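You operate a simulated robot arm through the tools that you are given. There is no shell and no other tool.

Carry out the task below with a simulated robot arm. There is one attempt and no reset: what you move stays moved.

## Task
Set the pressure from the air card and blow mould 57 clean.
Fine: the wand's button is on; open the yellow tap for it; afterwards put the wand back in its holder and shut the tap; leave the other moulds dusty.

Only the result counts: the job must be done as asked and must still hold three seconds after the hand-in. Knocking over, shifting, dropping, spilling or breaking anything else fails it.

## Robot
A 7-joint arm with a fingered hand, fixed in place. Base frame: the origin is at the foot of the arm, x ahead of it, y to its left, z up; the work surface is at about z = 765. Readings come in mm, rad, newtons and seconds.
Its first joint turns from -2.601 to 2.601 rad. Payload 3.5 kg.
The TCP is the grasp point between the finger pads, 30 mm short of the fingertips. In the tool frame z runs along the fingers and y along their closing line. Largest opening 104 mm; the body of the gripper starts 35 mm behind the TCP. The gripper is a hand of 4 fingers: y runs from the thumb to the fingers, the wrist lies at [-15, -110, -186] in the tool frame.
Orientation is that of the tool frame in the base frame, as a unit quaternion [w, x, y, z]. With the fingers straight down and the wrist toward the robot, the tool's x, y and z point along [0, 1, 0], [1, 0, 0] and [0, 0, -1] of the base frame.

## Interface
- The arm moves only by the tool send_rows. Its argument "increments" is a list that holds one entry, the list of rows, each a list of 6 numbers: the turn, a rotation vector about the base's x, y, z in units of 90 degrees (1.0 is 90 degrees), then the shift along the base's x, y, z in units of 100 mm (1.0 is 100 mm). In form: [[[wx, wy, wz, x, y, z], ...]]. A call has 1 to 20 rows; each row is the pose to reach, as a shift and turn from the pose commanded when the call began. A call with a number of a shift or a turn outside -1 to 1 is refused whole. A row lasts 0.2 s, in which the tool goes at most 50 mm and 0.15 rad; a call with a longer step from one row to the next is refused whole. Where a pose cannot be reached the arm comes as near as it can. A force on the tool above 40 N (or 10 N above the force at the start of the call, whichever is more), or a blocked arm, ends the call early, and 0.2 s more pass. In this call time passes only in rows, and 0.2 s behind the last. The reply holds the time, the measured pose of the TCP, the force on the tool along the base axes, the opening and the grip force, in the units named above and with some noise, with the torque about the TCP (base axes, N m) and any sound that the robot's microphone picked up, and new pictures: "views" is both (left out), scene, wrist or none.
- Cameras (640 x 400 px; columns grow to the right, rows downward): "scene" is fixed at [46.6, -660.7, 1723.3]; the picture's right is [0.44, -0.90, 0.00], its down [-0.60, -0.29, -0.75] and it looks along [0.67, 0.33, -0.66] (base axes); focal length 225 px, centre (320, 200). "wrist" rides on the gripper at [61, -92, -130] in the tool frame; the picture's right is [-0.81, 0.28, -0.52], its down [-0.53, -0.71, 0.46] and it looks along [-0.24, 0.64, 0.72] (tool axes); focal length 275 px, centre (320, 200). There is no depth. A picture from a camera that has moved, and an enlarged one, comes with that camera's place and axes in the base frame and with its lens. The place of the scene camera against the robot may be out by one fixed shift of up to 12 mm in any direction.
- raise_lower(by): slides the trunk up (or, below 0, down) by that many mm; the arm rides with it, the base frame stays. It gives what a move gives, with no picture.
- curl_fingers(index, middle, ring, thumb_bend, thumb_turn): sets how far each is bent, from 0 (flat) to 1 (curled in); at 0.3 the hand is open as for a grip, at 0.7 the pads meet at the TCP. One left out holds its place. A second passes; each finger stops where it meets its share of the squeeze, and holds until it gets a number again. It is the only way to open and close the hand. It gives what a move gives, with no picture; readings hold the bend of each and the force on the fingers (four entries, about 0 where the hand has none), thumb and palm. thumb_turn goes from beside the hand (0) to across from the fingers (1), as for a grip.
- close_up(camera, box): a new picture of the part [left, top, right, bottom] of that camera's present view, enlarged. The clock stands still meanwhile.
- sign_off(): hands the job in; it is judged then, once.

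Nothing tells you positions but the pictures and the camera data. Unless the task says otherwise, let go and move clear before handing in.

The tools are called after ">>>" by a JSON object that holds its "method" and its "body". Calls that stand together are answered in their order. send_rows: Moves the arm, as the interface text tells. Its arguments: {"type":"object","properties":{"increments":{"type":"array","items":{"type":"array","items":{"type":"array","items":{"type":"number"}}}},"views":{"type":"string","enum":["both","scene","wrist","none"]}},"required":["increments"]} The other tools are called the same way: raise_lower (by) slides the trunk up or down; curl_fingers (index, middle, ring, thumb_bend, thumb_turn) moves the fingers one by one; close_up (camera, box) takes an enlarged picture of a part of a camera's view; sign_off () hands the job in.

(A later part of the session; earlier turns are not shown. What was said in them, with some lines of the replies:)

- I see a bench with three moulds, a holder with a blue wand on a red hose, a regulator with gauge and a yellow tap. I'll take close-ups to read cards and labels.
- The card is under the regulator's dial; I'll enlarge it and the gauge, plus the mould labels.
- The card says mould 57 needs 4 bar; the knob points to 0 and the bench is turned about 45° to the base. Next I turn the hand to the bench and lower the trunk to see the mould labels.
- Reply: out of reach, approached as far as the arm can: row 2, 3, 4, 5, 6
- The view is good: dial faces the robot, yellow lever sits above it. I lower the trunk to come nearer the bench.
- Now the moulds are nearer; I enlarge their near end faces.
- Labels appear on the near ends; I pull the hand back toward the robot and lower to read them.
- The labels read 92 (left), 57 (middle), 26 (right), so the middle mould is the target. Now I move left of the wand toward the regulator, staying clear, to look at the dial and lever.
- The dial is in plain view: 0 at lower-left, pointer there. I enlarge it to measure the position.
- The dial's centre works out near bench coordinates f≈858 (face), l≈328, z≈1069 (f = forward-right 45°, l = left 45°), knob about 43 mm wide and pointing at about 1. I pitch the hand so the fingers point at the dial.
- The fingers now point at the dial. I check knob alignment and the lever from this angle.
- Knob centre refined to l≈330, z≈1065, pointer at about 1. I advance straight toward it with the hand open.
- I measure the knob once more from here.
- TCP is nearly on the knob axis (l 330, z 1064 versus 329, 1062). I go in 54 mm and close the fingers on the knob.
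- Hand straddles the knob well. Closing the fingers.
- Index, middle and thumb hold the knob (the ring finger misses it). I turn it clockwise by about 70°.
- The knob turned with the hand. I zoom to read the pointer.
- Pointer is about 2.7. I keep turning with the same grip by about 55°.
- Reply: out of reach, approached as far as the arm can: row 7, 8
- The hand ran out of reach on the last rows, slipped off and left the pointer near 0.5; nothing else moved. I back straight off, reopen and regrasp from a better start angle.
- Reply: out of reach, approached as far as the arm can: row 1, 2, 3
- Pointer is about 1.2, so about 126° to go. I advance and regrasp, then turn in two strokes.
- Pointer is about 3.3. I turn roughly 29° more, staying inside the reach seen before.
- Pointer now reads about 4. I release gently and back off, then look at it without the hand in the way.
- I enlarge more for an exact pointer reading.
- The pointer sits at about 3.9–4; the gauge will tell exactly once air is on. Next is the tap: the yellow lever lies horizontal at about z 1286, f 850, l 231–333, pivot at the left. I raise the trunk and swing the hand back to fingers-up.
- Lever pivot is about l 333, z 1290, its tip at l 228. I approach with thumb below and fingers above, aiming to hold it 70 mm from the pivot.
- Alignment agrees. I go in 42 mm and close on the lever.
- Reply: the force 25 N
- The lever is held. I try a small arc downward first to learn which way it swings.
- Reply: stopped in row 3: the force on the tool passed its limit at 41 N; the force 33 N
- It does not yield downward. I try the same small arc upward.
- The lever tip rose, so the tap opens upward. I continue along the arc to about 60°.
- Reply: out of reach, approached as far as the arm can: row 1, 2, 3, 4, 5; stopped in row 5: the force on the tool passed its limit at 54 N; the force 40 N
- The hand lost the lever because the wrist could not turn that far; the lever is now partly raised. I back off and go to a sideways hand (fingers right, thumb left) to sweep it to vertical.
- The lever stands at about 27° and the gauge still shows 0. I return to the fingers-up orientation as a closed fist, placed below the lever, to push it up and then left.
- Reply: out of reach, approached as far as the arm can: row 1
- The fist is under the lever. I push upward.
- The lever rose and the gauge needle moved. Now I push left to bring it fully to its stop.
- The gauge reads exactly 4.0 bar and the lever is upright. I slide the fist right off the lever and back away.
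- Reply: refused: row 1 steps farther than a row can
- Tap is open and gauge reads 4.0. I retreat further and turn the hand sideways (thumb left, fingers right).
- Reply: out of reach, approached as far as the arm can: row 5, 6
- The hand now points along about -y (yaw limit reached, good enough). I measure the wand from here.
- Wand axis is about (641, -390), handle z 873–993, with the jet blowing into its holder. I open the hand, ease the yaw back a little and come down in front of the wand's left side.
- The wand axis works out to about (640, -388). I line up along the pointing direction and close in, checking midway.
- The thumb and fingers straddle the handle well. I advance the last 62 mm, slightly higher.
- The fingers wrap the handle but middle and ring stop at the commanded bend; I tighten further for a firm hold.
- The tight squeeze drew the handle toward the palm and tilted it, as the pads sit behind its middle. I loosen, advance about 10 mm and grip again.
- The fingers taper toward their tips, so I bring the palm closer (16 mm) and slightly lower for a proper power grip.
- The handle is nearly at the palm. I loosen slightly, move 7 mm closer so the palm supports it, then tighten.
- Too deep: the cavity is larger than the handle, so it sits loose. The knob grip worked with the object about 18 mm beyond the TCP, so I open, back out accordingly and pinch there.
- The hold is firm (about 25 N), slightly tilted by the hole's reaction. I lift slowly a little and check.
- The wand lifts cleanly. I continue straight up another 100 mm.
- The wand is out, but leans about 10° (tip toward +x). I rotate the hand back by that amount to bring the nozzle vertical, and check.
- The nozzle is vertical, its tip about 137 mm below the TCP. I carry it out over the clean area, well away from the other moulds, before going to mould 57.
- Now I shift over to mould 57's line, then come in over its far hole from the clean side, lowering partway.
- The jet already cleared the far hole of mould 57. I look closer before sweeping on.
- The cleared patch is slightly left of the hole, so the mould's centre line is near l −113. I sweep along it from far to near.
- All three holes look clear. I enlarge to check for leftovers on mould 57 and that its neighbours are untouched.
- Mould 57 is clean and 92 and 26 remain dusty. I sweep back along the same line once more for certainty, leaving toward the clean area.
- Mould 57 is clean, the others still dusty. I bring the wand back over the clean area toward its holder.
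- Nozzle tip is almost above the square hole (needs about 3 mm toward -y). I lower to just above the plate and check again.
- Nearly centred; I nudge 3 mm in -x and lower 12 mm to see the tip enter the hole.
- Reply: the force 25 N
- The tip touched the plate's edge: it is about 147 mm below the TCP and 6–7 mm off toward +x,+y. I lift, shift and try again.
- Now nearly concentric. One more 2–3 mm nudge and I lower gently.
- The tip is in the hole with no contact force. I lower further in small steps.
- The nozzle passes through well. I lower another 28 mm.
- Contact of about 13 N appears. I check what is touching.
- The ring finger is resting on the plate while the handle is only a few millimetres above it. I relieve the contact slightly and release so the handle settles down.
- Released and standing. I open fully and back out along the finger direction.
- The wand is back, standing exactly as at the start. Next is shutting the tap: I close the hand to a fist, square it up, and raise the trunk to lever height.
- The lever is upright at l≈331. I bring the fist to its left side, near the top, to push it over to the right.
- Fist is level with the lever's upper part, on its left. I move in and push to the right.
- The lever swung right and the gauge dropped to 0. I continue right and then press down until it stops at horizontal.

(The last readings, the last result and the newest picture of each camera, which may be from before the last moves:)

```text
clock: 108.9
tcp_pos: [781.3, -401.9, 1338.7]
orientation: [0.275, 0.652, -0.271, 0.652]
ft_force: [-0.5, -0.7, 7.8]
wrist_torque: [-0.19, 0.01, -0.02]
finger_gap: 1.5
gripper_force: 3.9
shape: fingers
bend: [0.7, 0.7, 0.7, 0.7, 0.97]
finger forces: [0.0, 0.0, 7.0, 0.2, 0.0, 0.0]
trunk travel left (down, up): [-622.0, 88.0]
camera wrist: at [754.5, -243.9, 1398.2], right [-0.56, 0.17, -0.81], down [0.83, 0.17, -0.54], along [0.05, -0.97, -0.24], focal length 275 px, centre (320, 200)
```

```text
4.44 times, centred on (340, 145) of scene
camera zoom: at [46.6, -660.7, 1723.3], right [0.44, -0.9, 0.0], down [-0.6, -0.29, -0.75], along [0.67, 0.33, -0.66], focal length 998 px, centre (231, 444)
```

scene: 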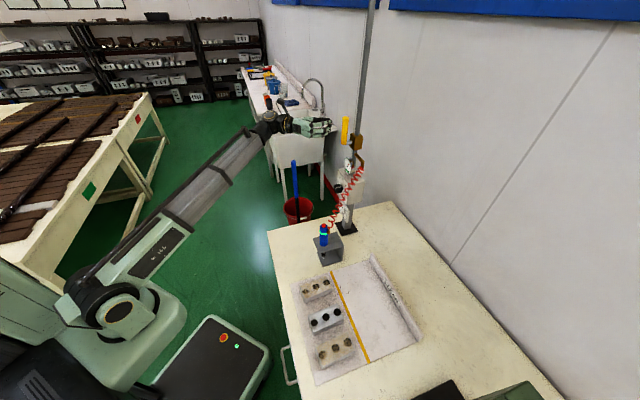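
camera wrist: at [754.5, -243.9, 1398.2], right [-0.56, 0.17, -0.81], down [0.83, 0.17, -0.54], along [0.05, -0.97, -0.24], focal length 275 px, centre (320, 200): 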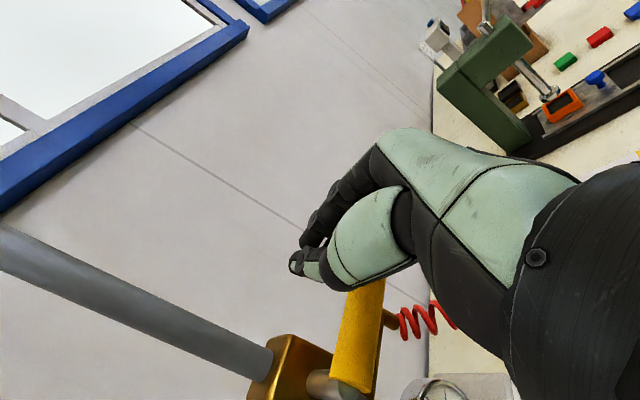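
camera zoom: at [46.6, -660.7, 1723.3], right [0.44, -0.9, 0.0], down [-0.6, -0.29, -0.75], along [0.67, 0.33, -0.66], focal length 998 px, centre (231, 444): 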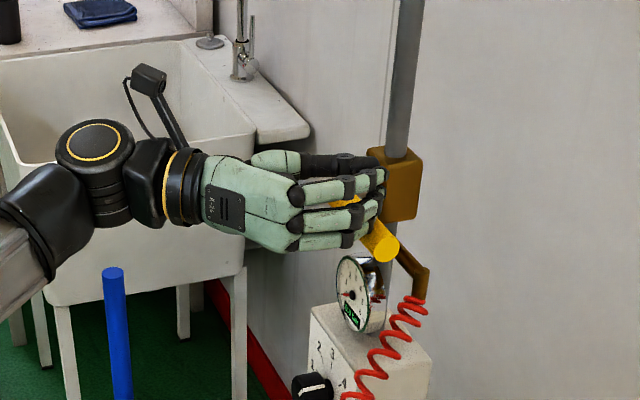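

The lever tip is back where it began. A slight extra press confirms the stop.

>>> {"method": "send_rows", "body": {"increments": [[[0, 0, 0, 0, 0, -0.03], [0, 0, 0, 0, 0, -0.06]]], "views": "none"}}

>>> {"method": "send_rows", "body": {"increments": [[[0, 0, 0, 0, 0, 0.15], [0, 0, 0, 0, 0, 0.4], [0, 0, 0, -0.3, 0.3, 0.45], [0, 0, 0, -0.6, 0.6, 0.45], [0, 0, 0, -0.9, 0.9, 0.45]]], "views": "both"}}

>>> {"method": "close_up", "body": {"camera": "scene", "box": [310, 130, 390, 210]}}

>>> {"method": "close_up", "body": {"camera": "scene", "box": [340, 150, 380, 180]}}

>>> {"method": "close_up", "body": {"camera": "scene", "box": [285, 210, 375, 380]}}

```text
clock: 109.5
tcp_pos: [780.1, -401.1, 1334.7]
orientation: [0.275, 0.652, -0.27, 0.653]
ft_force: [3.4, -2.5, 27.4]
wrist_torque: [-0.62, -0.28, 0.09]
finger_gap: 1.3
gripper_force: 13.9
shape: fingers
bend: [0.7, 0.7, 0.7, 0.7, 0.97]
finger forces: [0.1, 0.0, 27.5, 0.1, 0.1, 0.0]
trunk travel left (down, up): [-622.0, 88.0]
```

```text
clock: 110.7
tcp_pos: [692.0, -312.0, 1376.0]
orientation: [0.275, 0.654, -0.271, 0.651]
ft_force: [0.3, 0.0, 0.2]
wrist_torque: [0.01, 0.02, 0.0]
finger_gap: 1.4
gripper_force: 0.0
shape: fingers
bend: [0.7, 0.7, 0.7, 0.7, 0.97]
finger forces: [0.0, 0.0, 0.0, 0.0, 0.0, 0.1]
trunk travel left (down, up): [-622.0, 88.0]
camera wrist: at [664.6, -153.8, 1436.0], right [-0.56, 0.17, -0.81], down [0.83, 0.17, -0.54], along [0.05, -0.97, -0.24], focal length 275 px, centre (320, 200)
```

scene: 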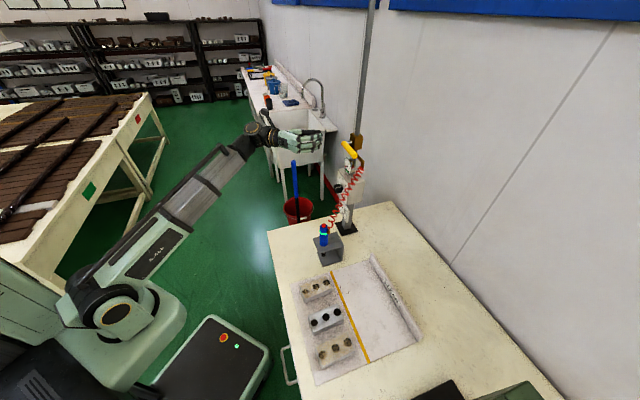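
wrist: 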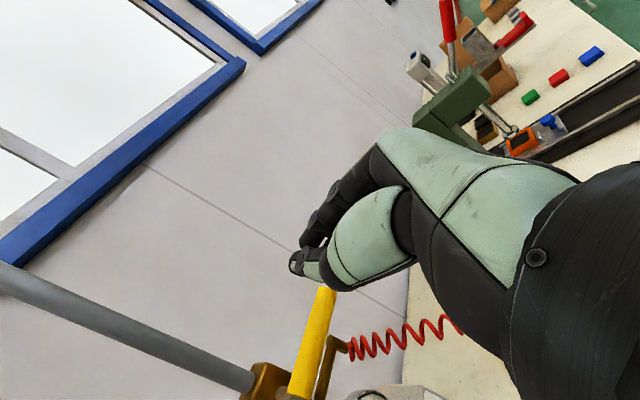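

```text
5.00 times, centred on (350, 170) of scene
camera zoom: at [46.6, -660.7, 1723.3], right [0.44, -0.9, 0.0], down [-0.6, -0.29, -0.75], along [0.67, 0.33, -0.66], focal length 1123 px, centre (170, 350)
```

zoom: 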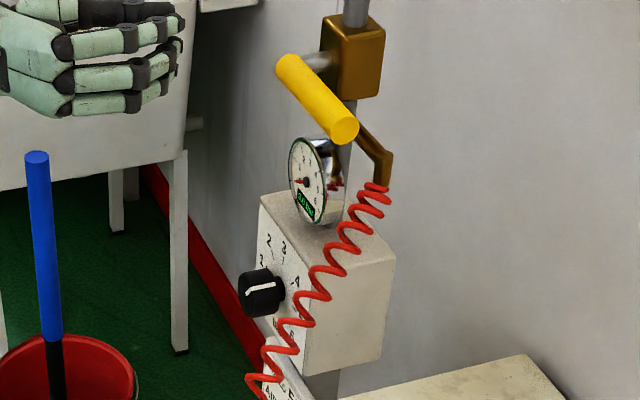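

```text
13.33 times, centred on (360, 165) of scene
camera zoom: at [46.6, -660.7, 1723.3], right [0.44, -0.9, 0.0], down [-0.6, -0.29, -0.75], along [0.67, 0.33, -0.66], focal length 2994 px, centre (-213, 667)
```

zoom: 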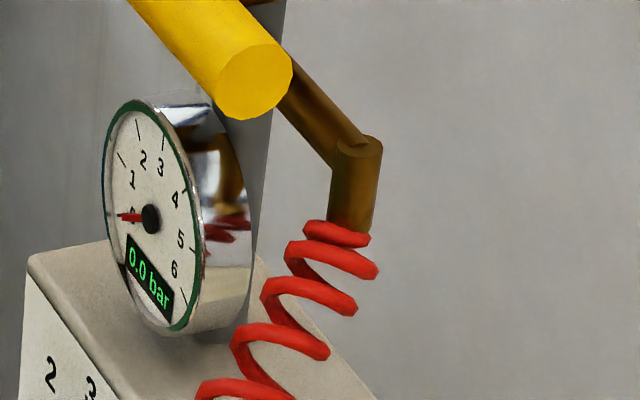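

```text
2.35 times, centred on (330, 295) of scene
camera zoom: at [46.6, -660.7, 1723.3], right [0.44, -0.9, 0.0], down [-0.6, -0.29, -0.75], along [0.67, 0.33, -0.66], focal length 528 px, centre (296, -24)
```

zoom: 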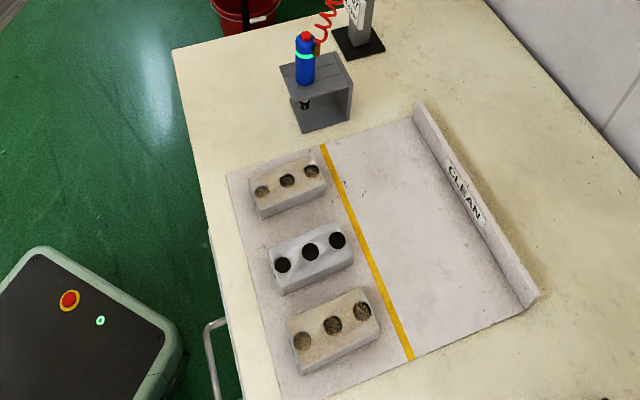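

The tap is shut (gauge 0.0 bar, lever at its stop), and the hand is clear. One last look at the wand and the moulds before handing in.

>>> {"method": "close_up", "body": {"camera": "scene", "box": [295, 205, 355, 265]}}

>>> {"method": "close_up", "body": {"camera": "scene", "box": [295, 265, 365, 375]}}

```text
6.67 times, centred on (325, 235) of scene
camera zoom: at [46.6, -660.7, 1723.3], right [0.44, -0.9, 0.0], down [-0.6, -0.29, -0.75], along [0.67, 0.33, -0.66], focal length 1497 px, centre (287, -33)
```

zoom: 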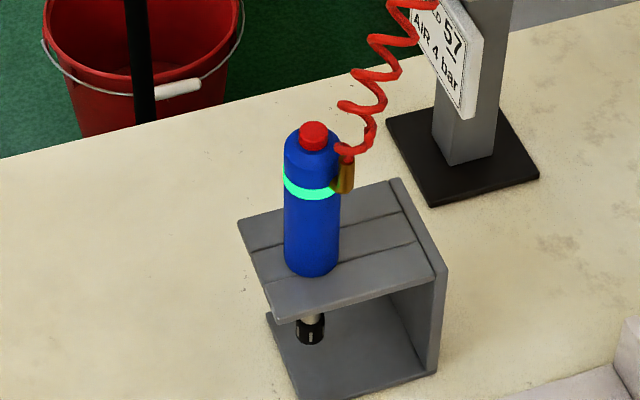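

```text
3.64 times, centred on (330, 320) of scene
camera zoom: at [46.6, -660.7, 1723.3], right [0.44, -0.9, 0.0], down [-0.6, -0.29, -0.75], along [0.67, 0.33, -0.66], focal length 817 px, centre (284, -236)
```

zoom: 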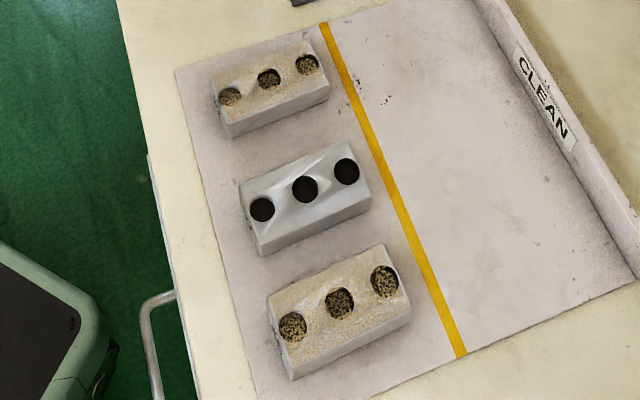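

Everything is in place: mould 57 is clean, 92 and 26 are still dusty, the wand is upright in its holder with no jet, and the tap is shut with the knob left at 4. I hand in.

>>> {"method": "sign_off", "body": {}}

```text
The job is handed in.
```

The job is handed in. Mould 57, the middle one, is clean, and moulds 92 and 26 are still dusty.

- **Pressure:** the air card asks for 4 bar. With the tap open the gauge read 4.0 bar, and I left the knob at that setting.
- **Cleaning:** I passed the jet along mould 57 and back. All three holes and the top face look clear in the last pictures.
- **Wand:** it stands upright in its holder, in the position it started from, with no jet.
- **Tap:** the yellow lever is back at its horizontal stop and the gauge reads 0.0 bar.

- **Slips:** the hand slipped off the knob once and off the lever once. The nozzle also touched the holder plate once on the way back in. I corrected each, and nothing else was moved or knocked over.
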